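You operate a simulated robot arm through the tools that you are given. There is no shell and no other tool. Be economical: measure what you need, move in short steps, check, and stop when the job is done.

The job below is to be done with a simulated two-armed robot. You get a single attempt, and the scene is never put back.

TASK
Stir the mixing bottle, dip the purple tester, then hold the bottle and screw its cap on.
Fine: the tester must show green; stirrer and tester back in their wells; other testers stay dry.

It is judged by the outcome, as a careful person would: the job done as asked, and still so three seconds after it is handed in. It fails if anything else is knocked over, pushed out of place, dropped, spilled or broken. Lids that push on must go on centred and level and be pressed home; caps that screw on are set level and turned clockwise until they are tight.

THE ROBOT
Two 7-joint arms with fingered hands on one trunk, on a base that drives. Base frame: it is fixed to the floor where the robot stands at the start and does not move with it; the origin is under the middle of the robot, x ahead of it, y to its left, z up. Readings come in cm, degrees, newtons and seconds.
The left shoulder is at the start at [7.3, 17.3, 117.8], the right one opposite. With the tool pointing down near the work surface each hand reaches from about 10 to 76 cm from the robot's upright axis, wherever it stands, measured 20 degrees to its own side. Payload 3.5 kg a hand.
The TCP of each hand is the grasp point between the finger pads, 3 cm short of the fingertips. In the tool frame z runs along the fingers and y along their closing line. The gripper opens to 10.4 cm. The gripper's body begins 3.5 cm behind the TCP. The gripper is a hand of 3 fingers: y runs from the thumb to the fingers, the wrist lies at [-1.5, -10.4, -17.8] in the tool frame.
Orientation is that of the tool frame in the base frame, as a unit quaternion [w, x, y, z]. With the fingers straight down and the wrist toward the robot, the tool's x, y and z point along [0, 1, 0], [1, 0, 0] and [0, 0, -1] of the base frame.

THE INTERFACE
- The arms move only by the tool apply_moves. It takes "left_plan", "right_plan" or both (then of equal length, played together; a hand with none holds still); each is a list that holds one entry, the list of rows, each a list of 6 numbers: the shift along the tool's x, y, z in cm, then the turn, a rotation vector about the tool's x, y, z in degrees. In form: [[[tx, ty, tz, ax, ay, az], ...]]. A call has 1 to 12 rows; each row shifts and turns the commanded pose from where the row before left it, along the tool's axes as they then stand. Rows are played at 5 a second. More than 5 cm and 8.6 degrees between two rows, and nothing of the call is played. Where a pose cannot be reached the arm comes as near as it can. A force on the tool above 40 N (or 10 N above the force at the start of the call, whichever is more), or a blocked arm, ends the call early, and 0.2 s more pass. In this call time passes only in rows, and 0.2 s behind the last. The reply holds the time, the measured pose of the TCP, the force on the tool along the base axes, the opening and the grip force, in the units named above and with some noise, with the torque about the TCP (base axes, N m) and any sound that the robot's microphone picked up.
- Cameras (640 x 400 px; columns grow to the right, rows downward): "scene" is now at [17.3, 2.64, 135.34]; the picture's right is [0.21, -0.98, 0.00], its down [-0.57, -0.12, -0.81] and it looks along [0.80, 0.17, -0.58] (base axes); focal length 214 px, centre (320, 200). "left" rides on the left gripper at [-6.4, -9.4, -11.7] in its tool frame; the picture's right is [-0.72, -0.33, 0.61], its down [0.64, -0.65, 0.40] and it looks along [0.27, 0.68, 0.68] (tool axes); focal length 238 px, centre (320, 200). "right" rides on the right gripper at [6.4, -9.4, -11.7] in its tool frame; the picture's right is [-0.72, 0.33, -0.61], its down [-0.64, -0.65, 0.40] and it looks along [-0.27, 0.68, 0.68] (tool axes); focal length 238 px, centre (320, 200). There is no depth. A picture from a camera that has moved, and an enlarged one, comes with that camera's place and axes in the base frame and with its lens. The place of the scene camera against the robot may be out by one fixed shift of up to 1.8 cm in any direction.
- capture(camera): a new picture of that camera. The clock stands still meanwhile.
- slide_trunk(by): slides the trunk up (or, below 0, down) by that many cm; the arms and the scene camera ride with it, the base frame stays. It gives what a move gives, with no picture.
- base_move(legs): drives the robot by 1 to 6 legs, each [ahead, left, turn to the left] in cm, cm and degrees, along the robot's own axes; the way and the turn of a leg run together, so that a leg with both is an arc; at most 150 cm and 180 degrees a leg. The arms and the cameras ride along, it lands a little off, and it stops where it bumps. It gives what a move gives.
- move_fingers(index, middle, thumb_bend, thumb_turn, hand): sets how far each is bent, from 0 (flat) to 1 (curled in); at 0.3 the hand is open as for a grip, at 0.7 the pads meet at the TCP. One left out holds its place. A second passes; each finger stops where it meets its share of the squeeze, and holds until it gets a number again. It is the only way to open and close the hand. It gives what a move gives, with no picture; readings hold the bend of each and the force on the fingers (four entries, about 0 where the hand has none), thumb and palm. thumb_turn goes from beside the hand (0) to across from the fingers (1), as for a grip.
- aim_head(pan, tilt): turns the head with the scene camera to pan (to the left, within 86 degrees either way) and tilt (down, from -29 to 69), counted from straight ahead of the robot. It gives what a move gives.
- close_up(camera, box): a new picture of the part [left, top, right, bottom] of that camera's present view, enlarged. The clock stands still meanwhile.
- job_done(): hands the job in; it is judged then, once.

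Go step by step. Nothing tells you exact positions but the pictures and the camera data: compare them with the known pose of the tool, close in by small moves and look again before you grip or let go. The budget is 120 turns and 88 pictures, counting those below and the enlarged ones. Unless the task says otherwise, let go and move clear before handing in.

The tools are called after "Call:" as a command line: name --argument value ..., lists and objects as JSON in quotes. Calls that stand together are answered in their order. apply_moves: Moves the arms, as the interface text tells. Its arguments: {"type":"object","properties":{"left_plan":{"type":"array","items":{"type":"array","items":{"type":"array","items":{"type":"number"}}}},"right_plan":{"type":"array","items":{"type":"array","items":{"type":"array","items":{"type":"number"}}}}},"required":[]} The other tools are called the same way: slide_trunk (by) slides the trunk up or down; move_fingers (index, middle, thumb_bend, thumb_turn, hand) moves the fingers one by one; base_move (legs) drives the base; aim_head (pan, tilt) turns the head that bears the scene camera; capture (camera) takes a picture; close_up (camera, box) takes an enlarged picture of a part of a camera's view; job_done () hands the job in.

At the start:

```text
time_s: 0.0
left_position: [45.39, 34.08, 132.17]
left_orientation: [0.0, 0.708, 0.707, -0.001]
left_contact_force: [0.7, 0.7, 1.0]
left_moment: [0.01, 0.01, -0.01]
left_opening: 10.34
left_grasp_force: 0.2
left_shape: jaw
left_bend: [0.3, 0.3, 0.3, 0.98]
left_finger forces: [0.0, 0.1, 0.0, 0.0, 0.0, 0.0]
right_position: [49.12, -12.13, 131.99]
right_orientation: [0.0, 0.707, 0.707, 0.0]
right_contact_force: [-0.7, 0.5, 0.1]
right_moment: [0.0, 0.01, 0.0]
right_opening: 10.38
right_grasp_force: 0.0
right_shape: jaw
right_bend: [0.3, 0.3, 0.3, 0.98]
right_finger forces: [0.1, 0.0, 0.0, 0.1, 0.0, 0.0]
trunk travel left (down, up): [-27.5, 47.9]
robot x, y, heading: [0.21, -0.32, -0.0]
head pan, tilt: [11.9, 35.6]
```

scene: 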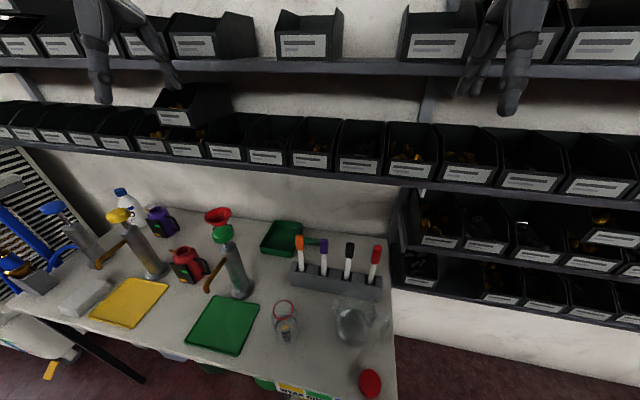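
right: 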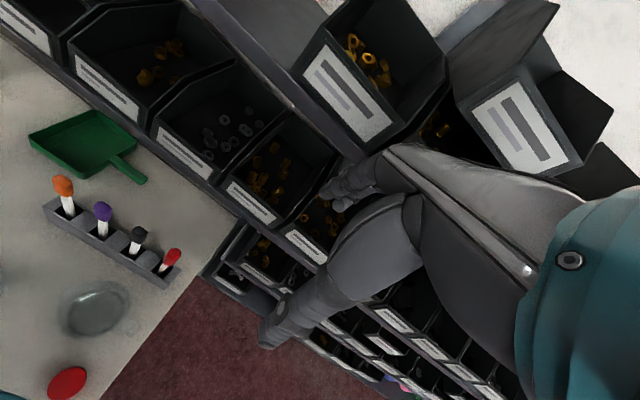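
left: 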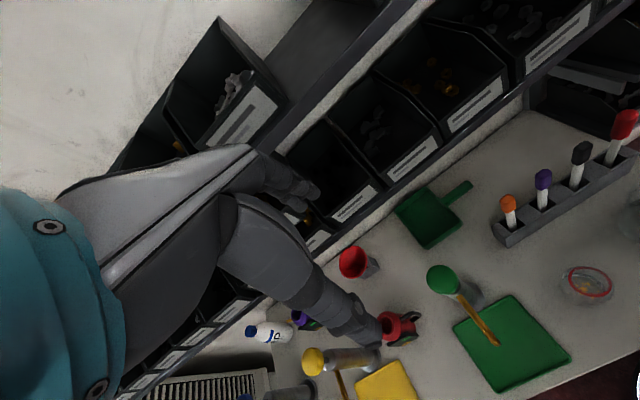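

I see a rack with four coloured sticks, two transparent vessels and a red cap on the table. I'll look at those closer first.

Call:
close_up --camera "scene" --box '[240, 220, 400, 320]'

Call:
close_up --camera "scene" --box '[240, 290, 416, 400]'

Call:
close_up --camera "right" --box '[0, 150, 240, 400]'

```text
4.00 times, centred on (320, 270) of scene
camera zoom: at [17.3, 2.64, 135.34], right [0.21, -0.98, 0.0], down [-0.57, -0.12, -0.81], along [0.8, 0.17, -0.58], focal length 858 px, centre (320, -80)
```

zoom: 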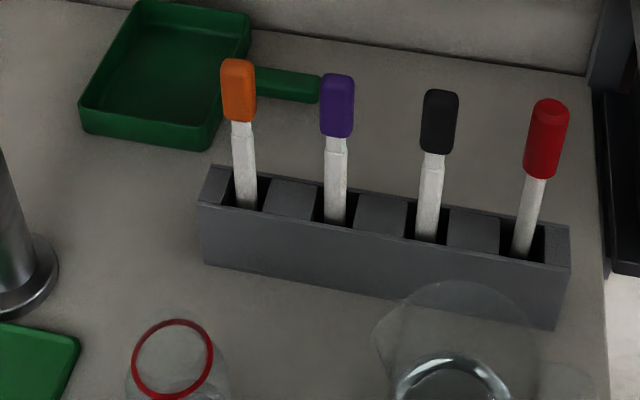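

```text
3.64 times, centred on (328, 345) of scene
camera zoom: at [17.3, 2.64, 135.34], right [0.21, -0.98, 0.0], down [-0.57, -0.12, -0.81], along [0.8, 0.17, -0.58], focal length 780 px, centre (291, -327)
```

zoom: 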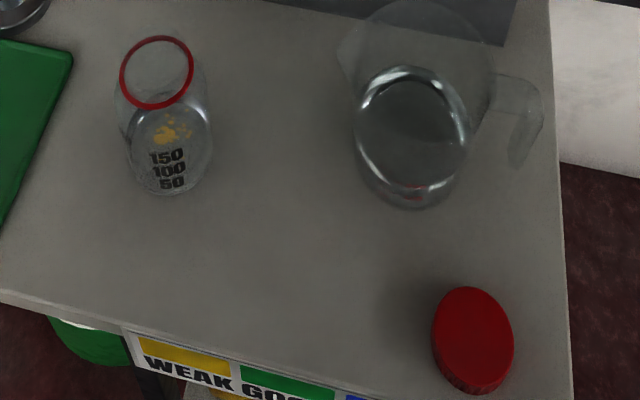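

```text
1.60 times, centred on (120, 275) of right
camera zoom: at [39.74, -5.73, 143.72], right [0.33, -0.72, 0.61], down [-0.65, -0.64, -0.4], along [0.68, -0.27, -0.68], focal length 381 px, centre (640, 80)
```

zoom: 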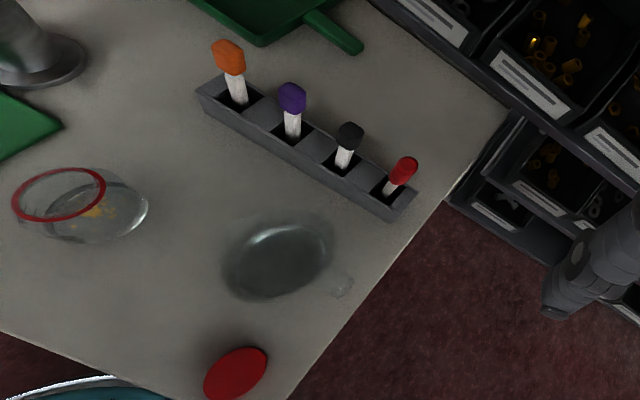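

The red-rimmed graduated bottle with yellow grains seems to be the mixing bottle, and there is a label on the bench edge. I'll aim the head down to read it and look at everything again.

Call:
aim_head --pan 0 --tilt 55

Call:
capture --camera "scene"

```text
time_s: 0.8
left_position: [45.32, 34.04, 131.89]
left_orientation: [0.0, 0.707, 0.707, 0.0]
left_contact_force: [0.6, 0.0, 0.8]
left_moment: [-0.03, -0.01, -0.01]
left_opening: 10.37
left_grasp_force: 0.1
left_shape: jaw
left_bend: [0.3, 0.3, 0.3, 0.98]
left_finger forces: [0.0, 0.0, 0.0, 0.1, 0.1, 0.0]
right_position: [49.14, -12.07, 132.08]
right_orientation: [0.0, 0.707, 0.707, 0.0]
right_contact_force: [0.0, -0.2, 0.7]
right_moment: [-0.02, -0.01, -0.03]
right_opening: 10.37
right_grasp_force: 0.1
right_shape: jaw
right_bend: [0.3, 0.3, 0.3, 0.98]
right_finger forces: [0.0, 0.0, 0.0, 0.0, 0.0, 0.0]
trunk travel left (down, up): [-27.5, 47.9]
robot x, y, heading: [-0.17, 0.09, -0.3]
head pan, tilt: [0.0, 55.0]
```

```text
81 pictures are left
camera scene: at [15.93, 0.84, 132.61], right [0.0, -1.0, 0.0], down [-0.82, 0.0, -0.57], along [0.57, 0.0, -0.82], focal length 214 px, centre (320, 200)
```

scene: 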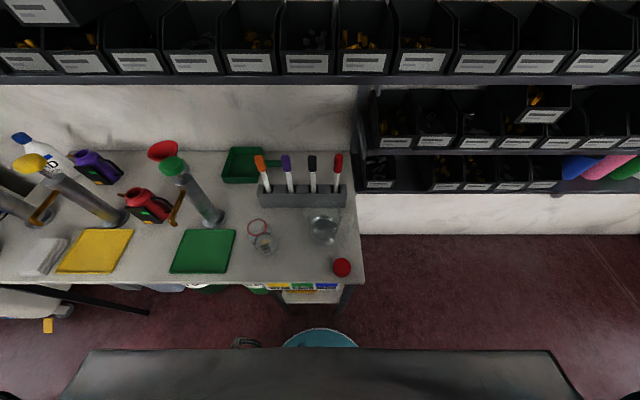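

Call:
close_up --camera "scene" --box '[230, 270, 370, 320]'

Call:
close_up --camera "scene" --box '[220, 140, 380, 290]'

```text
4.57 times, centred on (300, 295) of scene
camera zoom: at [15.93, 0.84, 132.61], right [0.0, -1.0, 0.0], down [-0.82, 0.0, -0.57], along [0.57, 0.0, -0.82], focal length 980 px, centre (411, -234)
```

zoom: 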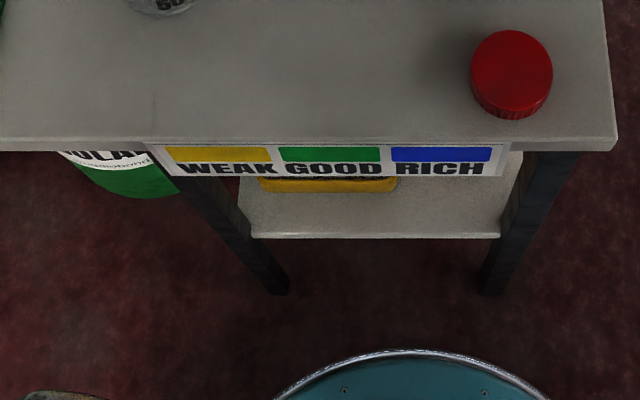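

```text
2.67 times, centred on (300, 215) of scene
camera zoom: at [15.93, 0.84, 132.61], right [0.0, -1.0, 0.0], down [-0.82, 0.0, -0.57], along [0.57, 0.0, -0.82], focal length 572 px, centre (373, 160)
```

zoom: 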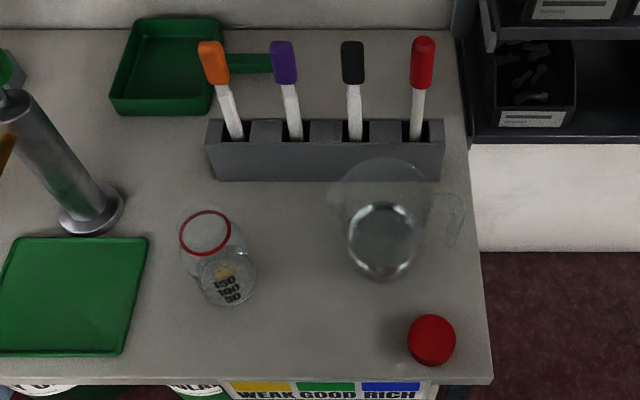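

The chart reads weak/good/rich as yellow/green/blue. The red round-headed rod is probably the stirrer (about x 54, y -4.7, top at z 96), and orange, purple and black are the testers. I bring the right hand over it and look.

Call:
apply_moves --right_plan '[[[1.2, 0, 4, 0, 0, 0], [1.2, 0, 4, 0, 0, 0], [1.2, 0, 4, 0, 0, 0], [1.2, 0, 4, 0, 0, 0], [1.2, 0, 4, 0, 0, 0], [1.2, 0, 4, 0, 0, 0]]]'

Call:
capture --camera "right"

```text
time_s: 2.2
left_position: [45.39, 34.1, 131.99]
left_orientation: [0.0, 0.707, 0.707, 0.0]
left_contact_force: [-0.5, 0.1, 0.3]
left_moment: [-0.03, 0.02, 0.03]
left_opening: 10.35
left_grasp_force: 0.1
left_shape: jaw
left_bend: [0.3, 0.3, 0.3, 0.98]
left_finger forces: [0.0, 0.0, 0.0, 0.0, 0.0, 0.0]
right_position: [49.14, -4.92, 107.84]
right_orientation: [0.0, 0.707, 0.707, 0.0]
right_contact_force: [0.7, -0.3, 0.6]
right_moment: [0.0, 0.0, 0.03]
right_opening: 10.37
right_grasp_force: 0.1
right_shape: jaw
right_bend: [0.3, 0.3, 0.3, 0.98]
right_finger forces: [0.0, 0.0, 0.0, 0.0, 0.0, 0.0]
trunk travel left (down, up): [-27.5, 47.9]
robot x, y, heading: [0.22, 0.03, 0.5]
head pan, tilt: [0.0, 55.0]
```

```text
78 pictures are left
camera right: at [39.71, 1.49, 119.61], right [0.33, -0.72, 0.61], down [-0.65, -0.64, -0.4], along [0.68, -0.27, -0.68], focal length 238 px, centre (320, 200)
```

right: 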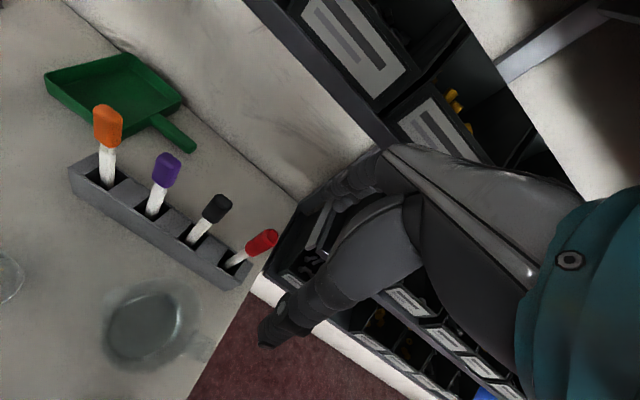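

Triangulated from both right-camera views, the red head is at about (53.9, -4.65, 93) and the purple one at about (54, 8.6, 93). I lower the open hand around the red head.

Call:
apply_moves --right_plan '[[[0.1, 2.4, 0, 0, 0, 0], [0.17, 2.4, 0, 0, 0, 0], [0, 0, 3.5, 0, 0, 0], [0, 0, 3.5, 0, 0, 0], [0, 0, 3.5, 0, 0, 0], [0, 0, 3.3, 0, 0, 0]]]'

Call:
capture --camera "right"

```text
time_s: 3.6
left_position: [45.35, 34.1, 131.96]
left_orientation: [-0.001, 0.707, 0.708, 0.0]
left_contact_force: [-0.2, -0.1, -0.9]
left_moment: [-0.03, -0.02, -0.04]
left_opening: 10.35
left_grasp_force: 0.1
left_shape: jaw
left_bend: [0.3, 0.3, 0.3, 0.98]
left_finger forces: [0.0, 0.1, 0.0, 0.0, 0.0, 0.1]
right_position: [54.09, -4.49, 94.28]
right_orientation: [0.0, 0.707, 0.707, 0.001]
right_contact_force: [0.4, 0.0, 0.2]
right_moment: [0.01, 0.0, 0.01]
right_opening: 10.34
right_grasp_force: 0.0
right_shape: jaw
right_bend: [0.3, 0.3, 0.3, 0.98]
right_finger forces: [0.0, 0.1, 0.0, 0.1, 0.0, 0.1]
trunk travel left (down, up): [-27.5, 47.9]
robot x, y, heading: [-0.13, -0.01, 0.1]
head pan, tilt: [0.0, 55.0]
```

```text
77 pictures are left
camera right: at [44.66, 1.85, 106.01], right [0.33, -0.72, 0.61], down [-0.65, -0.64, -0.41], along [0.68, -0.27, -0.68], focal length 238 px, centre (320, 200)
```

right: 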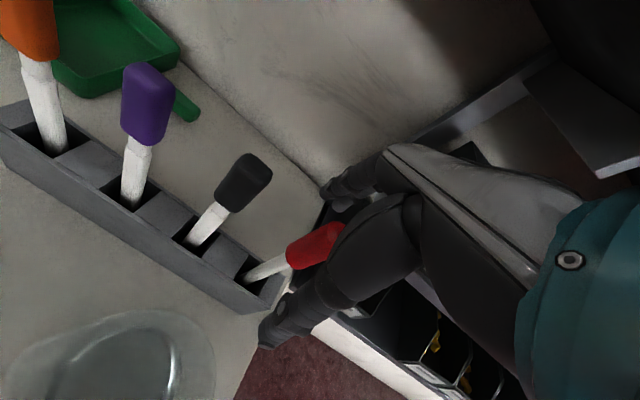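

The red head lies right between the fingers with the grasp point on its upper half. I close the hand.

Call:
move_fingers --hand "right" --index 0.7 --middle 0.7 --thumb_bend 0.7

Call:
capture --camera "right"

```text
time_s: 4.6
left_position: [45.31, 34.09, 132.04]
left_orientation: [0.0, 0.707, 0.707, 0.0]
left_contact_force: [0.3, 0.5, -0.1]
left_moment: [-0.04, -0.01, -0.01]
left_opening: 10.38
left_grasp_force: 0.0
left_shape: jaw
left_bend: [0.3, 0.3, 0.3, 0.98]
left_finger forces: [0.0, 0.0, 0.1, 0.1, 0.1, 0.0]
right_position: [54.04, -4.49, 94.19]
right_orientation: [0.0, 0.707, 0.707, 0.0]
right_contact_force: [-0.2, -0.7, -0.8]
right_moment: [0.01, 0.01, -0.03]
right_opening: 1.37
right_grasp_force: 5.6
right_shape: fingers
right_bend: [0.66, 0.67, 0.65, 0.97]
right_finger forces: [2.8, 2.9, 0.0, 0.0, 5.3, 0.0]
trunk travel left (down, up): [-27.5, 47.9]
robot x, y, heading: [0.54, -0.15, -0.2]
head pan, tilt: [0.0, 55.0]
```

```text
76 pictures are left
camera right: at [44.67, 1.86, 106.01], right [0.33, -0.72, 0.61], down [-0.65, -0.64, -0.4], along [0.68, -0.27, -0.68], focal length 238 px, centre (320, 200)
```

right: 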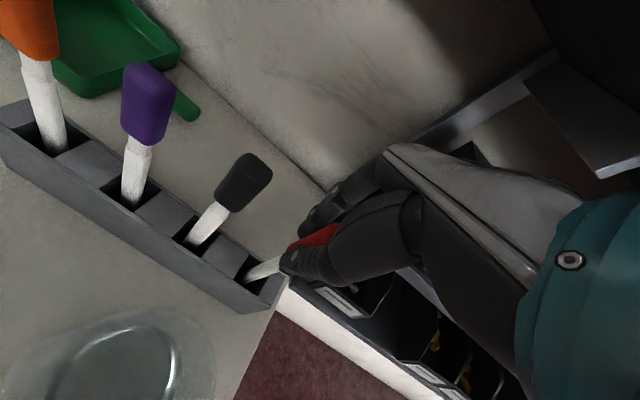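

The stirrer is gripped. I lift it straight out, pull back from the shelf while rising, and hold it where the cameras can see it.

Call:
apply_moves --right_plan '[[[0, 0, -1.5, 0, 0, 0], [0, 0, -3, 0, 0, 0], [0, 0, -3.5, 0, 0, 0], [0, -3, -3, 0, 0, 0], [0, -3, -3, 0, 0, 0], [0, -3, -2, 0, 0, 0], [0, -2, 0, 0, 0, 0]]]'

Call:
capture --camera "right"

Call:
close_up --camera "scene" --box '[220, 120, 380, 290]'

```text
time_s: 6.2
left_position: [45.45, 34.09, 132.04]
left_orientation: [0.0, 0.707, 0.707, -0.001]
left_contact_force: [0.9, -1.3, 0.2]
left_moment: [0.0, 0.02, -0.02]
left_opening: 10.36
left_grasp_force: 0.0
left_shape: jaw
left_bend: [0.3, 0.3, 0.3, 0.98]
left_finger forces: [0.0, 0.0, 0.1, 0.0, 0.0, 0.1]
right_position: [42.85, -4.84, 110.09]
right_orientation: [0.0, 0.707, 0.707, 0.001]
right_contact_force: [0.0, 0.3, -0.7]
right_moment: [0.03, 0.05, 0.03]
right_opening: 1.38
right_grasp_force: 5.1
right_shape: fingers
right_bend: [0.66, 0.68, 0.65, 0.97]
right_finger forces: [2.8, 2.8, 0.0, 0.0, 5.4, 0.0]
trunk travel left (down, up): [-27.5, 47.9]
robot x, y, heading: [-0.09, 0.03, -0.1]
head pan, tilt: [0.0, 55.0]
```

```text
75 pictures are left
camera right: at [33.46, 1.6, 121.86], right [0.33, -0.72, 0.61], down [-0.65, -0.64, -0.4], along [0.68, -0.27, -0.68], focal length 238 px, centre (320, 200)
```

right: 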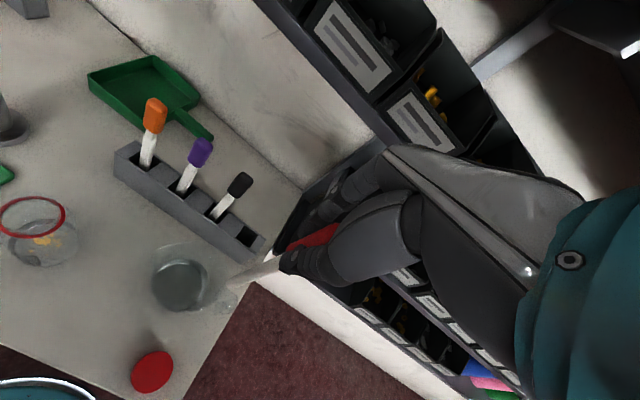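

```text
2.35 times, centred on (300, 205) of scene
camera zoom: at [15.92, 0.84, 132.61], right [0.0, -1.0, 0.0], down [-0.82, 0.0, -0.57], along [0.57, 0.0, -0.82], focal length 505 px, centre (367, 188)
```

zoom: 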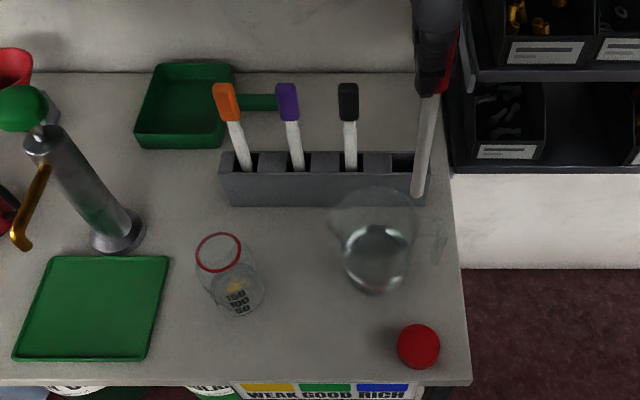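

The rod hangs plumb below the grasp point, its tip 17.5 cm under it. The bottle's rim is at about (39.2, 15.25, 86.5), so I go above it and check.

Call:
apply_moves --right_plan '[[[4.02, -0.73, 0, 0, 0, 0], [4.02, -0.73, 0, 0, 0, 0], [4.02, -0.73, 0, 0, 0, 0], [4.02, -0.73, 0, 0, 0, 0], [4.02, -0.73, 0, 0, 0, 0], [0, 0, 3, 0, 0, 0]]]'

Call:
capture --camera "right"

Call:
close_up --camera "scene" --box '[220, 160, 316, 260]'

```text
time_s: 7.6
left_position: [45.37, 33.95, 131.94]
left_orientation: [0.0, 0.707, 0.707, 0.0]
left_contact_force: [-0.1, -0.1, 0.4]
left_moment: [0.0, 0.03, 0.01]
left_opening: 10.37
left_grasp_force: 0.1
left_shape: jaw
left_bend: [0.3, 0.3, 0.3, 0.98]
left_finger forces: [0.0, 0.0, 0.0, 0.0, 0.0, 0.0]
right_position: [39.37, 15.57, 107.24]
right_orientation: [0.0, 0.707, 0.707, -0.001]
right_contact_force: [0.6, 0.6, -0.3]
right_moment: [0.02, -0.01, 0.01]
right_opening: 1.34
right_grasp_force: 5.6
right_shape: fingers
right_bend: [0.66, 0.68, 0.65, 0.97]
right_finger forces: [2.8, 2.8, 0.0, 0.0, 5.4, 0.0]
trunk travel left (down, up): [-27.5, 47.9]
robot x, y, heading: [0.06, -0.12, -0.1]
head pan, tilt: [0.0, 55.0]
```

```text
73 pictures are left
camera right: at [29.95, 21.92, 118.97], right [0.33, -0.72, 0.61], down [-0.65, -0.64, -0.4], along [0.68, -0.27, -0.68], focal length 238 px, centre (320, 200)
```

right: 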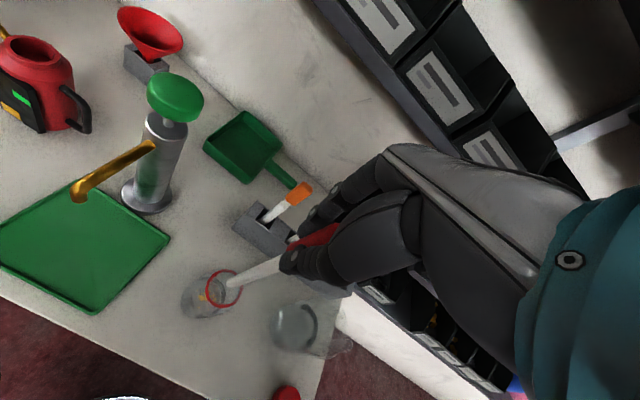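

```text
4.00 times, centred on (268, 210) of scene
camera zoom: at [15.98, 0.78, 132.6], right [0.0, -1.0, 0.0], down [-0.82, 0.0, -0.57], along [0.57, 0.0, -0.82], focal length 858 px, centre (528, 160)
```

zoom: 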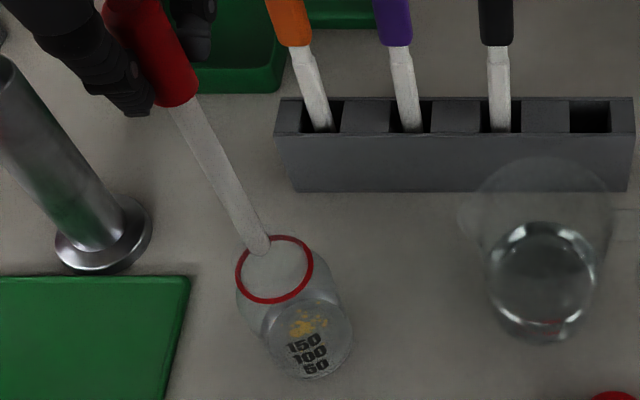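

The rod tip is just above the mouth, a few millimetres off centre (aim (39.1, 15.3)). I correct this and lower the tip into the bottle.

Call:
apply_moves --right_plan '[[[-0.25, -0.25, 0, 0, 0, 0], [0, 0, 2, 0, 0, 0], [0, 0, 2, 0, 0, 0], [0, 0, 2, 0, 0, 0], [0, 0, 2, 0, 0, 0], [0, 0, 2, 0, 0, 0]]]'

Call:
close_up --camera "right" --box '[140, 220, 340, 345]'

Call:
close_up --camera "scene" --box '[230, 190, 310, 270]'

```text
time_s: 9.0
left_position: [45.38, 34.18, 131.98]
left_orientation: [0.0, 0.707, 0.707, 0.0]
left_contact_force: [0.0, 0.3, -0.3]
left_moment: [0.02, -0.02, -0.01]
left_opening: 10.36
left_grasp_force: 0.1
left_shape: jaw
left_bend: [0.3, 0.3, 0.3, 0.98]
left_finger forces: [0.1, 0.0, 0.0, 0.1, 0.0, 0.0]
right_position: [38.96, 15.47, 97.26]
right_orientation: [0.0, 0.707, 0.708, 0.001]
right_contact_force: [0.6, -0.4, 0.0]
right_moment: [0.0, -0.01, 0.02]
right_opening: 1.36
right_grasp_force: 5.4
right_shape: fingers
right_bend: [0.66, 0.68, 0.65, 0.97]
right_finger forces: [2.7, 2.9, 0.1, 0.0, 5.2, 0.0]
trunk travel left (down, up): [-27.5, 47.9]
robot x, y, heading: [-0.11, 0.28, 0.0]
head pan, tilt: [0.0, 55.0]
```

```text
3.20 times, centred on (240, 282) of right
camera zoom: at [29.59, 21.79, 108.95], right [0.33, -0.72, 0.61], down [-0.65, -0.64, -0.4], along [0.68, -0.27, -0.68], focal length 763 px, centre (576, -64)
```

zoom: 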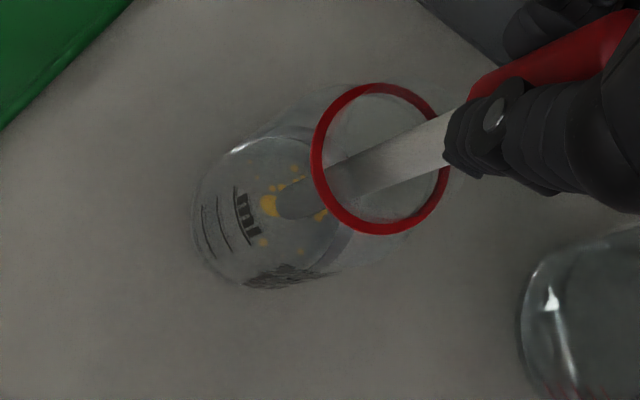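

```text
5.00 times, centred on (270, 230) of scene
camera zoom: at [15.94, 0.85, 132.61], right [0.0, -1.0, 0.0], down [-0.82, 0.0, -0.57], along [0.57, 0.0, -0.82], focal length 1072 px, centre (570, 50)
```

zoom: 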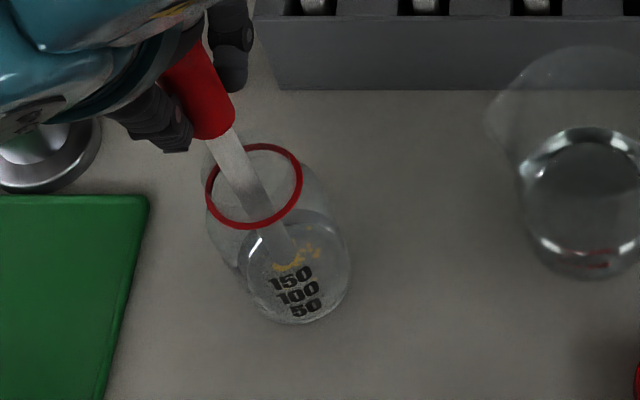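

The rod is inside, well centred, with the yellow grains still at the bottom. I lower it slowly to feel for the bottom.

Call:
apply_moves --right_plan '[[[0, 0.2, 0.5, 0, 0, 0], [0, 0, 0.5, 0, 0, 0], [0, 0, 0.4, 0, 0, 0], [0, 0, 0.3, 0, 0, 0]]]'

```text
time_s: 10.0
left_position: [45.39, 33.99, 132.08]
left_orientation: [0.001, 0.707, 0.707, 0.0]
left_contact_force: [-0.3, 0.6, 0.2]
left_moment: [-0.03, 0.0, 0.03]
left_opening: 10.37
left_grasp_force: 0.1
left_shape: jaw
left_bend: [0.3, 0.3, 0.3, 0.98]
left_finger forces: [0.0, 0.0, 0.0, 0.0, 0.1, 0.0]
right_position: [39.21, 15.19, 95.44]
right_orientation: [0.0, 0.708, 0.706, 0.0]
right_contact_force: [-0.5, -0.1, 0.0]
right_moment: [0.0, -0.01, 0.01]
right_opening: 1.39
right_grasp_force: 5.5
right_shape: fingers
right_bend: [0.66, 0.68, 0.65, 0.97]
right_finger forces: [2.8, 2.8, 0.0, 0.0, 5.3, 0.0]
trunk travel left (down, up): [-27.5, 47.9]
robot x, y, heading: [0.09, -0.14, 0.0]
head pan, tilt: [0.0, 55.0]
```

No contact yet, tip about 1 cm above the table. I start stirring in small circles.

Call:
apply_moves --right_plan '[[[0.9, 0, 0, 0, 0, 0], [-0.45, 0.78, 0, 0, 0, 0], [-0.9, 0, 0, 0, 0, 0], [-0.45, -0.78, 0, 0, 0, 0], [0.45, -0.78, 0, 0, 0, 0], [0.9, 0, 0, 0, 0, 0], [0.45, 0.78, 0, 0, 0, 0], [-0.45, 0.78, 0, 0, 0, 0], [-0.9, 0, 0, 0, 0, 0], [-0.45, -0.78, 0, 0, 0, 0], [0.45, -0.78, 0, 0, 0, 0], [0.9, 0, 0, 0, 0, 0]]]'

Call:
close_up --camera "scene" --box '[230, 190, 310, 270]'

```text
time_s: 12.6
left_position: [45.51, 34.07, 132.04]
left_orientation: [0.001, 0.707, 0.707, 0.0]
left_contact_force: [-0.8, 0.2, -0.6]
left_moment: [0.0, 0.0, 0.04]
left_opening: 10.35
left_grasp_force: 0.0
left_shape: jaw
left_bend: [0.3, 0.3, 0.3, 0.98]
left_finger forces: [0.1, 0.0, 0.0, 0.0, 0.1, 0.0]
right_position: [38.53, 15.68, 95.52]
right_orientation: [0.0, 0.707, 0.707, 0.001]
right_contact_force: [1.1, -1.1, -0.6]
right_moment: [-0.01, -0.04, 0.01]
right_opening: 1.33
right_grasp_force: 5.8
right_shape: fingers
right_bend: [0.66, 0.68, 0.65, 0.97]
right_finger forces: [2.9, 3.0, 0.0, 0.1, 5.3, 0.0]
trunk travel left (down, up): [-27.5, 47.9]
robot x, y, heading: [-0.16, 0.13, -0.1]
head pan, tilt: [0.0, 55.0]
```

```text
5.00 times, centred on (270, 230) of scene
camera zoom: at [15.93, 0.86, 132.61], right [0.0, -1.0, 0.0], down [-0.82, 0.0, -0.57], along [0.57, 0.0, -0.82], focal length 1072 px, centre (570, 50)
```

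zoom: 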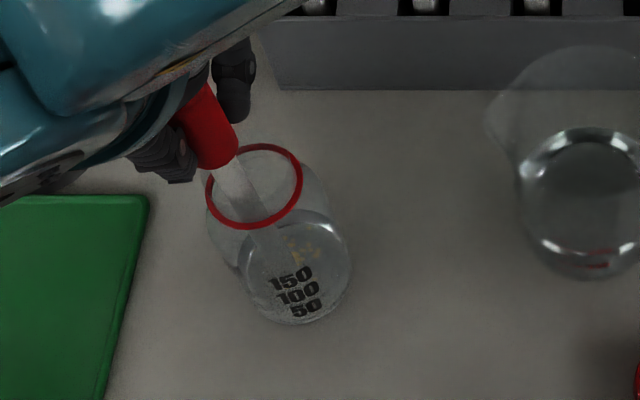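

The grains are dissolving and the bottle hasn't shifted. I keep stirring.

Call:
apply_moves --right_plan '[[[0.45, 0.78, 0, 0, 0, 0], [-0.45, 0.78, 0, 0, 0, 0], [-0.9, 0, 0, 0, 0, 0], [-0.45, -0.78, 0, 0, 0, 0], [0.45, -0.78, 0, 0, 0, 0], [0.9, 0, 0, 0, 0, 0], [0.45, 0.78, 0, 0, 0, 0], [-0.45, 0.78, 0, 0, 0, 0], [-0.9, 0, 0, 0, 0, 0], [-0.45, -0.78, 0, 0, 0, 0], [0.45, -0.78, 0, 0, 0, 0], [0.9, 0, 0, 0, 0, 0]]]'

Call:
apply_moves --right_plan '[[[0.45, 0.78, 0, 0, 0, 0], [-0.45, 0.78, 0, 0, 0, 0], [-0.9, 0, 0, 0, 0, 0], [-0.45, -0.78, 0, 0, 0, 0], [0.45, -0.78, 0, 0, 0, 0], [0.9, 0, 0, 0, 0, 0], [0.45, 0.78, 0, 0, 0, 0], [-0.45, 0.78, 0, 0, 0, 0], [-0.9, 0, 0, 0, 0, 0], [-0.45, -0.78, 0, 0, 0, 0], [0.45, -0.78, 0, 0, 0, 0], [0.9, 0, 0, 0, 0, 0]]]'

Call:
close_up --camera "scene" --box '[230, 190, 310, 270]'

```text
time_s: 15.2
left_position: [45.36, 34.05, 132.05]
left_orientation: [-0.001, 0.707, 0.707, 0.0]
left_contact_force: [0.0, -0.1, 0.0]
left_moment: [-0.02, 0.0, 0.02]
left_opening: 10.4
left_grasp_force: 0.1
left_shape: jaw
left_bend: [0.3, 0.3, 0.3, 0.98]
left_finger forces: [0.0, 0.0, 0.1, 0.0, 0.1, 0.0]
right_position: [38.54, 15.63, 95.52]
right_orientation: [0.0, 0.707, 0.707, 0.0]
right_contact_force: [0.4, -0.2, 0.3]
right_moment: [0.0, 0.0, 0.04]
right_opening: 1.34
right_grasp_force: 5.9
right_shape: fingers
right_bend: [0.66, 0.68, 0.65, 0.97]
right_finger forces: [2.9, 3.1, 0.0, 0.1, 5.2, 0.0]
trunk travel left (down, up): [-27.5, 47.9]
robot x, y, heading: [-0.08, -0.07, 0.0]
head pan, tilt: [0.0, 55.0]
```

```text
time_s: 17.8
left_position: [45.39, 34.13, 132.05]
left_orientation: [0.0, 0.707, 0.707, 0.0]
left_contact_force: [-0.3, 0.6, -0.9]
left_moment: [-0.02, -0.04, -0.01]
left_opening: 10.35
left_grasp_force: 0.0
left_shape: jaw
left_bend: [0.3, 0.3, 0.3, 0.98]
left_finger forces: [0.1, 0.1, 0.1, 0.0, 0.0, 0.0]
right_position: [38.49, 15.66, 95.44]
right_orientation: [0.0, 0.707, 0.707, 0.0]
right_contact_force: [0.0, 0.3, -0.1]
right_moment: [0.03, -0.03, -0.01]
right_opening: 1.32
right_grasp_force: 5.6
right_shape: fingers
right_bend: [0.66, 0.68, 0.65, 0.97]
right_finger forces: [2.9, 3.2, 0.0, 0.0, 5.1, 0.1]
trunk travel left (down, up): [-27.5, 47.9]
robot x, y, heading: [-0.02, -0.19, 0.3]
head pan, tilt: [0.0, 55.0]
```

```text
5.00 times, centred on (270, 230) of scene
camera zoom: at [15.93, 0.86, 132.61], right [0.0, -1.0, 0.0], down [-0.82, 0.0, -0.57], along [0.57, 0.0, -0.82], focal length 1072 px, centre (570, 50)
```

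zoom: 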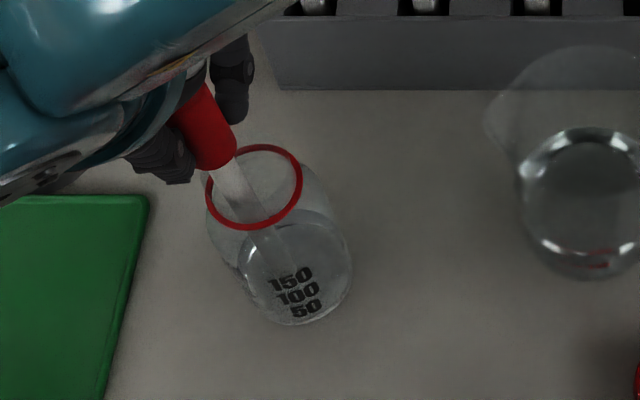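

No grains remain. One more round for good measure, then back to centre, up slowly and a pause above the mouth to drip off.

Call:
apply_moves --right_plan '[[[0.45, 0.78, 0, 0, 0, 0], [-0.45, 0.78, 0, 0, 0, 0], [-0.9, 0, 0, 0, 0, 0], [-0.45, -0.78, 0, 0, 0, 0], [0.45, -0.78, 0, 0, 0, 0], [0.9, 0, 0, 0, 0, 0], [0.45, 0.78, 0, 0, 0, 0], [-0.45, 0.78, 0, 0, 0, 0], [-0.9, 0, 0, 0, 0, 0], [-0.45, -0.78, 0, 0, 0, 0], [0.45, -0.78, 0, 0, 0, 0], [0.45, 0.78, 0, 0, 0, 0]]]'

Call:
apply_moves --right_plan '[[[0, 0, 0, 0, 0, 0], [0, 0, -2, 0, 0, 0], [0, 0, -2, 0, 0, 0], [0, 0, -2, 0, 0, 0], [0, 0, -2, 0, 0, 0], [0, 0, 0, 0, 0, 0], [0, 0, 0, 0, 0, 0], [0, 0, 0, 0, 0, 0], [0, 0, -2, 0, 0, 0], [0, 0, -2, 0, 0, 0], [0, 0, 0, 0, 0, 0], [0, 0, 0, 0, 0, 0]]]'

Call:
capture --camera "right"

Call:
close_up --camera "scene" --box '[230, 160, 310, 260]'

```text
time_s: 20.4
left_position: [45.45, 34.04, 132.0]
left_orientation: [0.0, 0.707, 0.707, 0.0]
left_contact_force: [0.6, 0.6, -0.6]
left_moment: [-0.03, -0.01, 0.03]
left_opening: 10.36
left_grasp_force: 0.1
left_shape: jaw
left_bend: [0.3, 0.3, 0.3, 0.98]
left_finger forces: [0.1, 0.0, 0.0, 0.1, 0.0, 0.0]
right_position: [39.32, 15.19, 95.63]
right_orientation: [0.001, 0.707, 0.707, 0.0]
right_contact_force: [-0.7, -0.1, 0.5]
right_moment: [0.0, 0.0, -0.01]
right_opening: 1.33
right_grasp_force: 6.0
right_shape: fingers
right_bend: [0.66, 0.68, 0.65, 0.97]
right_finger forces: [2.8, 3.1, 0.0, 0.0, 5.3, 0.0]
trunk travel left (down, up): [-27.5, 47.9]
robot x, y, heading: [0.01, -0.14, -0.2]
head pan, tilt: [0.0, 55.0]
```

```text
time_s: 23.0
left_position: [45.4, 34.02, 131.95]
left_orientation: [0.0, 0.707, 0.707, 0.0]
left_contact_force: [0.2, -0.9, -0.4]
left_moment: [0.0, -0.03, 0.04]
left_opening: 10.35
left_grasp_force: 0.1
left_shape: jaw
left_bend: [0.3, 0.3, 0.3, 0.98]
left_finger forces: [0.0, 0.0, 0.0, 0.1, 0.1, 0.0]
right_position: [39.26, 15.16, 107.42]
right_orientation: [0.0, 0.707, 0.708, 0.0]
right_contact_force: [-0.3, 0.2, -0.1]
right_moment: [-0.04, -0.01, 0.0]
right_opening: 1.32
right_grasp_force: 5.3
right_shape: fingers
right_bend: [0.66, 0.68, 0.65, 0.97]
right_finger forces: [2.8, 2.9, 0.1, 0.1, 5.2, 0.0]
trunk travel left (down, up): [-27.5, 47.9]
robot x, y, heading: [-0.48, 0.14, -0.2]
head pan, tilt: [0.0, 55.0]
```

```text
67 pictures are left
camera right: at [29.79, 21.61, 119.21], right [0.33, -0.72, 0.61], down [-0.65, -0.64, -0.4], along [0.68, -0.27, -0.68], focal length 238 px, centre (320, 200)
```

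right: 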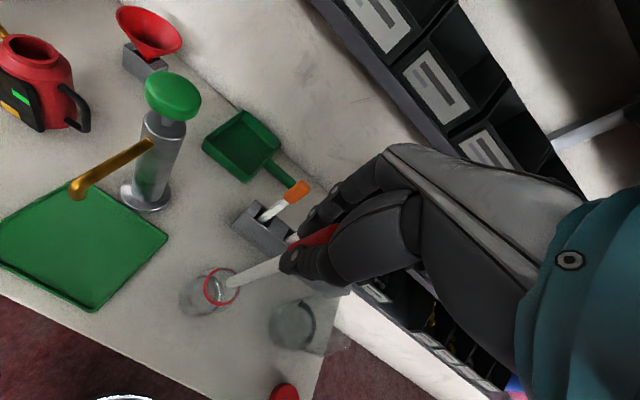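

```text
4.00 times, centred on (270, 210) of scene
camera zoom: at [15.92, 0.84, 132.61], right [0.0, -1.0, 0.0], down [-0.82, 0.0, -0.57], along [0.57, 0.0, -0.82], focal length 858 px, centre (520, 160)
```

zoom: 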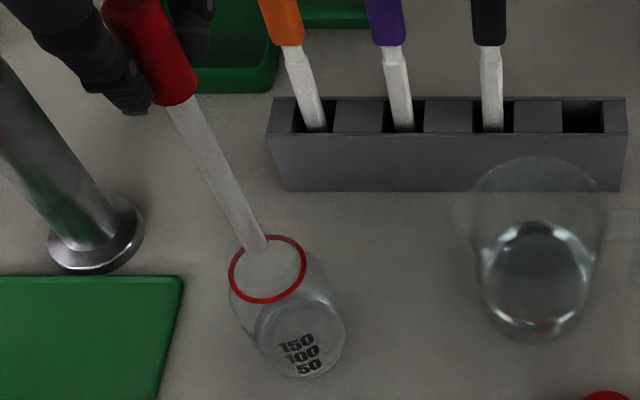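

Clean lift, bottle in place, no drips seen. I carry the stirrer between beaker and rack back toward its own empty well at (54.05, -4.5).

Call:
apply_moves --right_plan '[[[0, 0, -2.5, 0, 0, 0], [-3.94, 2.05, 0, 0, 0, 0], [-3.94, 2.05, 0, 0, 0, 0], [-3.94, 2.05, 0, 0, 0, 0], [-3.94, 2.05, 0, 0, 0, 0], [-3.94, 2.05, 0, 0, 0, 0], [0, 0, 2.5, 0, 0, 0], [0, 2.3, 1.5, 0, 0, 0], [0, 2.3, 1.3, 0, 0, 0]]]'

Call:
close_up --camera "scene" --box '[290, 150, 370, 220]'

Call:
capture --camera "right"

```text
time_s: 25.0
left_position: [45.48, 34.09, 132.06]
left_orientation: [0.001, 0.707, 0.707, 0.0]
left_contact_force: [0.3, 1.3, 0.1]
left_moment: [-0.01, -0.03, 0.02]
left_opening: 10.37
left_grasp_force: 0.0
left_shape: jaw
left_bend: [0.3, 0.3, 0.3, 0.98]
left_finger forces: [0.1, 0.0, 0.0, 0.1, 0.0, 0.0]
right_position: [54.28, -4.52, 104.67]
right_orientation: [0.0, 0.707, 0.707, -0.001]
right_contact_force: [0.7, 0.7, 0.6]
right_moment: [-0.01, 0.0, -0.02]
right_opening: 1.31
right_grasp_force: 5.9
right_shape: fingers
right_bend: [0.66, 0.68, 0.65, 0.97]
right_finger forces: [2.8, 3.1, 0.1, 0.1, 5.0, 0.0]
trunk travel left (down, up): [-27.5, 47.9]
robot x, y, heading: [-0.01, 0.19, 0.2]
head pan, tilt: [0.0, 55.0]
```

```text
5.71 times, centred on (330, 185) of scene
camera zoom: at [15.96, 0.87, 132.6], right [0.0, -1.0, 0.0], down [-0.82, 0.0, -0.57], along [0.57, 0.0, -0.82], focal length 1226 px, centre (263, 286)
```

zoom: 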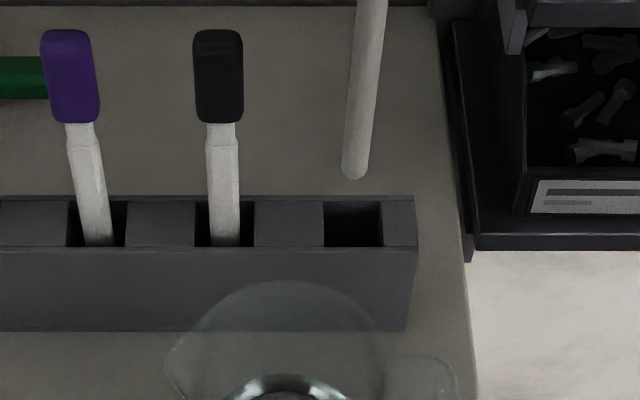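

```text
64 pictures are left
camera right: at [44.86, 1.93, 116.37], right [0.33, -0.72, 0.61], down [-0.65, -0.64, -0.4], along [0.68, -0.27, -0.68], focal length 238 px, centre (320, 200)
```

right: 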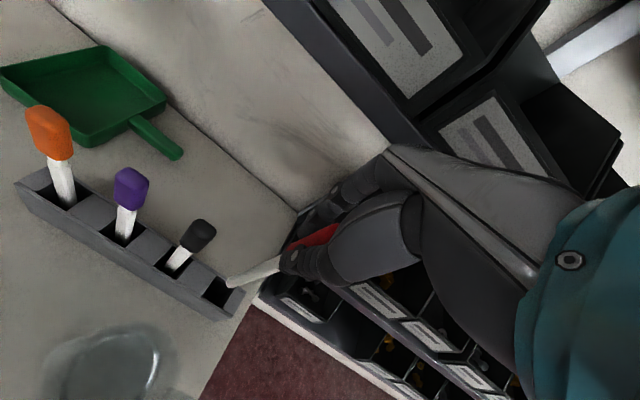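

The tip hovers just over the well. I zoom in for a finer alignment before lowering.

Call:
close_up --camera "right" --box '[150, 230, 310, 330]'

```text
4.00 times, centred on (230, 280) of right
camera zoom: at [44.86, 1.93, 116.37], right [0.33, -0.72, 0.61], down [-0.65, -0.64, -0.4], along [0.68, -0.27, -0.68], focal length 953 px, centre (680, -120)
```

zoom: 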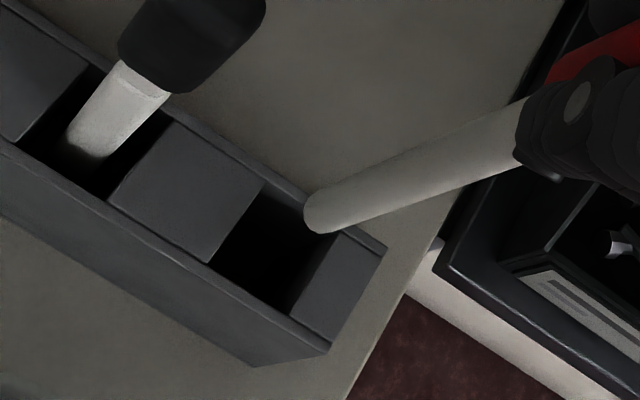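

The well centre is at about x 53.6, so I shift back half a centimetre and lower the stirrer in.

Call:
apply_moves --right_plan '[[[0, -0.5, 0, 0, 0, 0], [0, 0, 1.5, 0, 0, 0], [0, 0, 1.5, 0, 0, 0], [0, 0, 1.5, 0, 0, 0], [0, 0, 1.5, 0, 0, 0], [0, 0, 1.5, 0, 0, 0], [0, 0, 1.5, 0, 0, 0], [0, 0, 0.8, 0, 0, 0], [0, 0, 0.4, 0, 0, 0]]]'

Call:
close_up --camera "scene" --box '[270, 140, 370, 220]'

```text
time_s: 27.0
left_position: [45.37, 33.94, 132.04]
left_orientation: [-0.001, 0.707, 0.707, -0.001]
left_contact_force: [-0.6, 0.0, 0.1]
left_moment: [0.01, 0.0, 0.03]
left_opening: 10.33
left_grasp_force: 0.1
left_shape: jaw
left_bend: [0.3, 0.3, 0.3, 0.98]
left_finger forces: [0.0, 0.0, 0.0, 0.0, 0.0, 0.0]
right_position: [53.65, -4.48, 94.42]
right_orientation: [0.0, 0.707, 0.707, 0.001]
right_contact_force: [0.5, 0.7, -0.6]
right_moment: [0.01, -0.02, 0.01]
right_opening: 1.29
right_grasp_force: 5.7
right_shape: fingers
right_bend: [0.66, 0.68, 0.65, 0.97]
right_finger forces: [2.8, 3.0, 0.0, 0.0, 5.0, 0.0]
trunk travel left (down, up): [-27.5, 47.9]
robot x, y, heading: [0.23, -0.04, 0.1]
head pan, tilt: [0.0, 55.0]
```

```text
5.00 times, centred on (320, 180) of scene
camera zoom: at [15.93, 0.84, 132.61], right [0.0, -1.0, 0.0], down [-0.82, 0.0, -0.57], along [0.57, 0.0, -0.82], focal length 1072 px, centre (320, 300)
```

zoom: 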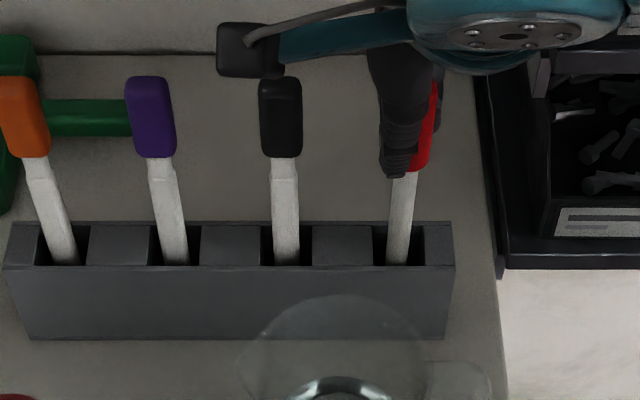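

The stirrer stands in its well. I ease it down the last millimetres and open the hand.

Call:
apply_moves --right_plan '[[[0, 0, 0.25, 0, 0, 0]]]'

Call:
move_fingers --hand "right" --index 0.58 --middle 0.58 --thumb_bend 0.58

Call:
move_fingers --hand "right" --index 0.3 --middle 0.3 --thumb_bend 0.3

Call:
apply_moves --right_plan '[[[0, 0, -3, 0, 0, 0], [0, 0, -3, 0, 0, 0], [0, 0, -3, 0, 0, 0], [0, -2, -2, 0, 0, 0]]]'

Call:
capture --camera "right"

```text
time_s: 27.4
left_position: [45.33, 34.05, 131.99]
left_orientation: [0.0, 0.707, 0.707, 0.0]
left_contact_force: [-0.1, 0.2, -0.5]
left_moment: [0.04, -0.04, -0.03]
left_opening: 10.35
left_grasp_force: 0.1
left_shape: jaw
left_bend: [0.3, 0.3, 0.3, 0.98]
left_finger forces: [0.0, 0.0, 0.1, 0.0, 0.0, 0.1]
right_position: [53.61, -4.36, 94.17]
right_orientation: [-0.001, 0.707, 0.707, 0.0]
right_contact_force: [0.5, 0.4, -0.2]
right_moment: [-0.01, 0.01, -0.04]
right_opening: 1.32
right_grasp_force: 5.5
right_shape: fingers
right_bend: [0.66, 0.68, 0.65, 0.97]
right_finger forces: [2.8, 3.1, 0.0, 0.0, 5.1, 0.1]
trunk travel left (down, up): [-27.5, 47.9]
robot x, y, heading: [-0.22, 0.23, 0.1]
head pan, tilt: [0.0, 55.0]
```

```text
time_s: 28.4
left_position: [45.39, 34.13, 131.94]
left_orientation: [0.0, 0.707, 0.707, 0.0]
left_contact_force: [0.5, 0.3, 0.3]
left_moment: [-0.02, -0.04, -0.01]
left_opening: 10.35
left_grasp_force: 0.0
left_shape: jaw
left_bend: [0.3, 0.3, 0.3, 0.98]
left_finger forces: [0.1, 0.0, 0.0, 0.1, 0.0, 0.0]
right_position: [53.65, -4.49, 94.3]
right_orientation: [0.001, 0.708, 0.706, 0.0]
right_contact_force: [1.0, -0.6, -1.0]
right_moment: [-0.01, 0.04, 0.02]
right_opening: 3.33
right_grasp_force: 0.0
right_shape: fingers
right_bend: [0.57, 0.57, 0.57, 0.97]
right_finger forces: [0.0, 0.0, 0.0, 0.1, 0.0, 0.1]
trunk travel left (down, up): [-27.5, 47.9]
robot x, y, heading: [0.25, -0.07, 0.1]
head pan, tilt: [0.0, 55.0]
```

```text
time_s: 29.4
left_position: [45.35, 34.03, 132.05]
left_orientation: [0.0, 0.707, 0.707, -0.001]
left_contact_force: [-0.7, 0.4, 0.3]
left_moment: [-0.01, 0.02, 0.02]
left_opening: 10.37
left_grasp_force: 0.0
left_shape: jaw
left_bend: [0.3, 0.3, 0.3, 0.98]
left_finger forces: [0.0, 0.0, 0.0, 0.0, 0.0, 0.1]
right_position: [53.71, -4.52, 94.21]
right_orientation: [0.0, 0.707, 0.707, 0.0]
right_contact_force: [0.2, -0.1, 0.2]
right_moment: [-0.01, 0.04, 0.0]
right_opening: 10.27
right_grasp_force: 0.0
right_shape: fingers
right_bend: [0.3, 0.3, 0.3, 0.97]
right_finger forces: [0.1, 0.0, 0.0, 0.0, 0.0, 0.0]
trunk travel left (down, up): [-27.5, 47.9]
robot x, y, heading: [0.16, 0.16, -0.0]
head pan, tilt: [0.0, 55.0]
```

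```text
time_s: 30.4
left_position: [45.41, 33.96, 132.14]
left_orientation: [0.0, 0.707, 0.707, 0.0]
left_contact_force: [0.2, 0.1, -0.4]
left_moment: [0.03, 0.01, 0.0]
left_opening: 10.34
left_grasp_force: 0.1
left_shape: jaw
left_bend: [0.3, 0.3, 0.3, 0.98]
left_finger forces: [0.1, 0.0, 0.1, 0.1, 0.0, 0.0]
right_position: [51.49, -4.46, 105.31]
right_orientation: [0.0, 0.707, 0.707, 0.001]
right_contact_force: [-0.8, 0.6, 0.0]
right_moment: [0.02, 0.01, 0.03]
right_opening: 10.3
right_grasp_force: 0.0
right_shape: fingers
right_bend: [0.3, 0.3, 0.3, 0.97]
right_finger forces: [0.0, 0.1, 0.1, 0.0, 0.0, 0.1]
trunk travel left (down, up): [-27.5, 47.9]
robot x, y, heading: [-0.16, -0.05, -0.2]
head pan, tilt: [0.0, 55.0]
```

```text
61 pictures are left
camera right: at [42.09, 1.94, 117.01], right [0.33, -0.72, 0.61], down [-0.65, -0.64, -0.4], along [0.68, -0.27, -0.68], focal length 238 px, centre (320, 200)
```

right: 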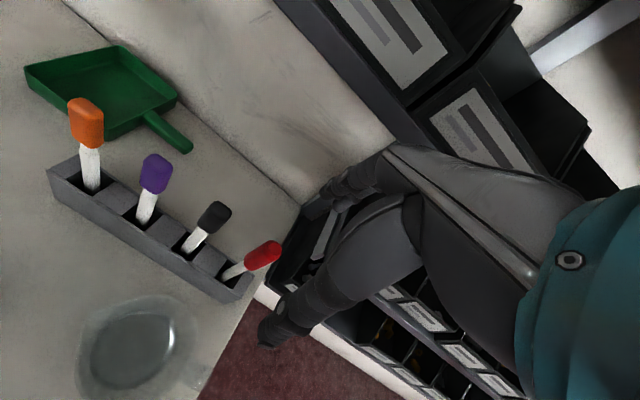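

The stirrer is back in its well. Next is the purple tester at about (54.05, 8.6); I move over it and lower around its head.

Call:
apply_moves --right_plan '[[[3.27, 0, -0.5, 0, 0, 0], [3.27, 0, 0, 0, 0, 0], [3.27, 0, 0, 0, 0, 0], [3.27, 0, 0, 0, 0, 0], [0, 2.5, 1.6, 0, 0, 0], [0, 0, 3, 0, 0, 0], [0, 0, 3, 0, 0, 0], [0, 0, 2.5, 0, 0, 0], [0, 0, 1.4, 0, 0, 0]]]'

Call:
capture --camera "right"

```text
time_s: 32.4
left_position: [45.39, 34.09, 132.0]
left_orientation: [0.0, 0.708, 0.707, 0.0]
left_contact_force: [0.3, 0.0, 0.8]
left_moment: [0.02, 0.02, -0.02]
left_opening: 10.36
left_grasp_force: 0.0
left_shape: jaw
left_bend: [0.3, 0.3, 0.3, 0.98]
left_finger forces: [0.1, 0.0, 0.1, 0.1, 0.1, 0.1]
right_position: [54.1, 8.5, 94.18]
right_orientation: [-0.001, 0.707, 0.707, 0.0]
right_contact_force: [0.7, -0.4, -0.3]
right_moment: [-0.01, -0.01, 0.03]
right_opening: 10.29
right_grasp_force: 0.2
right_shape: fingers
right_bend: [0.3, 0.3, 0.3, 0.97]
right_finger forces: [0.1, 0.1, 0.0, 0.0, 0.0, 0.0]
trunk travel left (down, up): [-27.5, 47.9]
robot x, y, heading: [0.11, -0.08, -0.1]
head pan, tilt: [0.0, 55.0]
```

```text
60 pictures are left
camera right: at [44.65, 14.9, 105.95], right [0.33, -0.72, 0.61], down [-0.65, -0.64, -0.4], along [0.68, -0.27, -0.68], focal length 238 px, centre (320, 200)
```

right: 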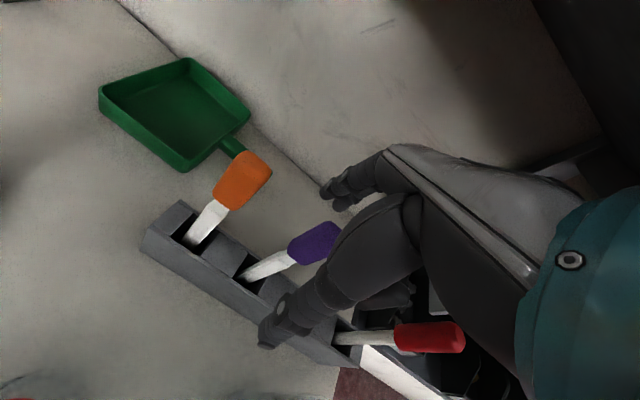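

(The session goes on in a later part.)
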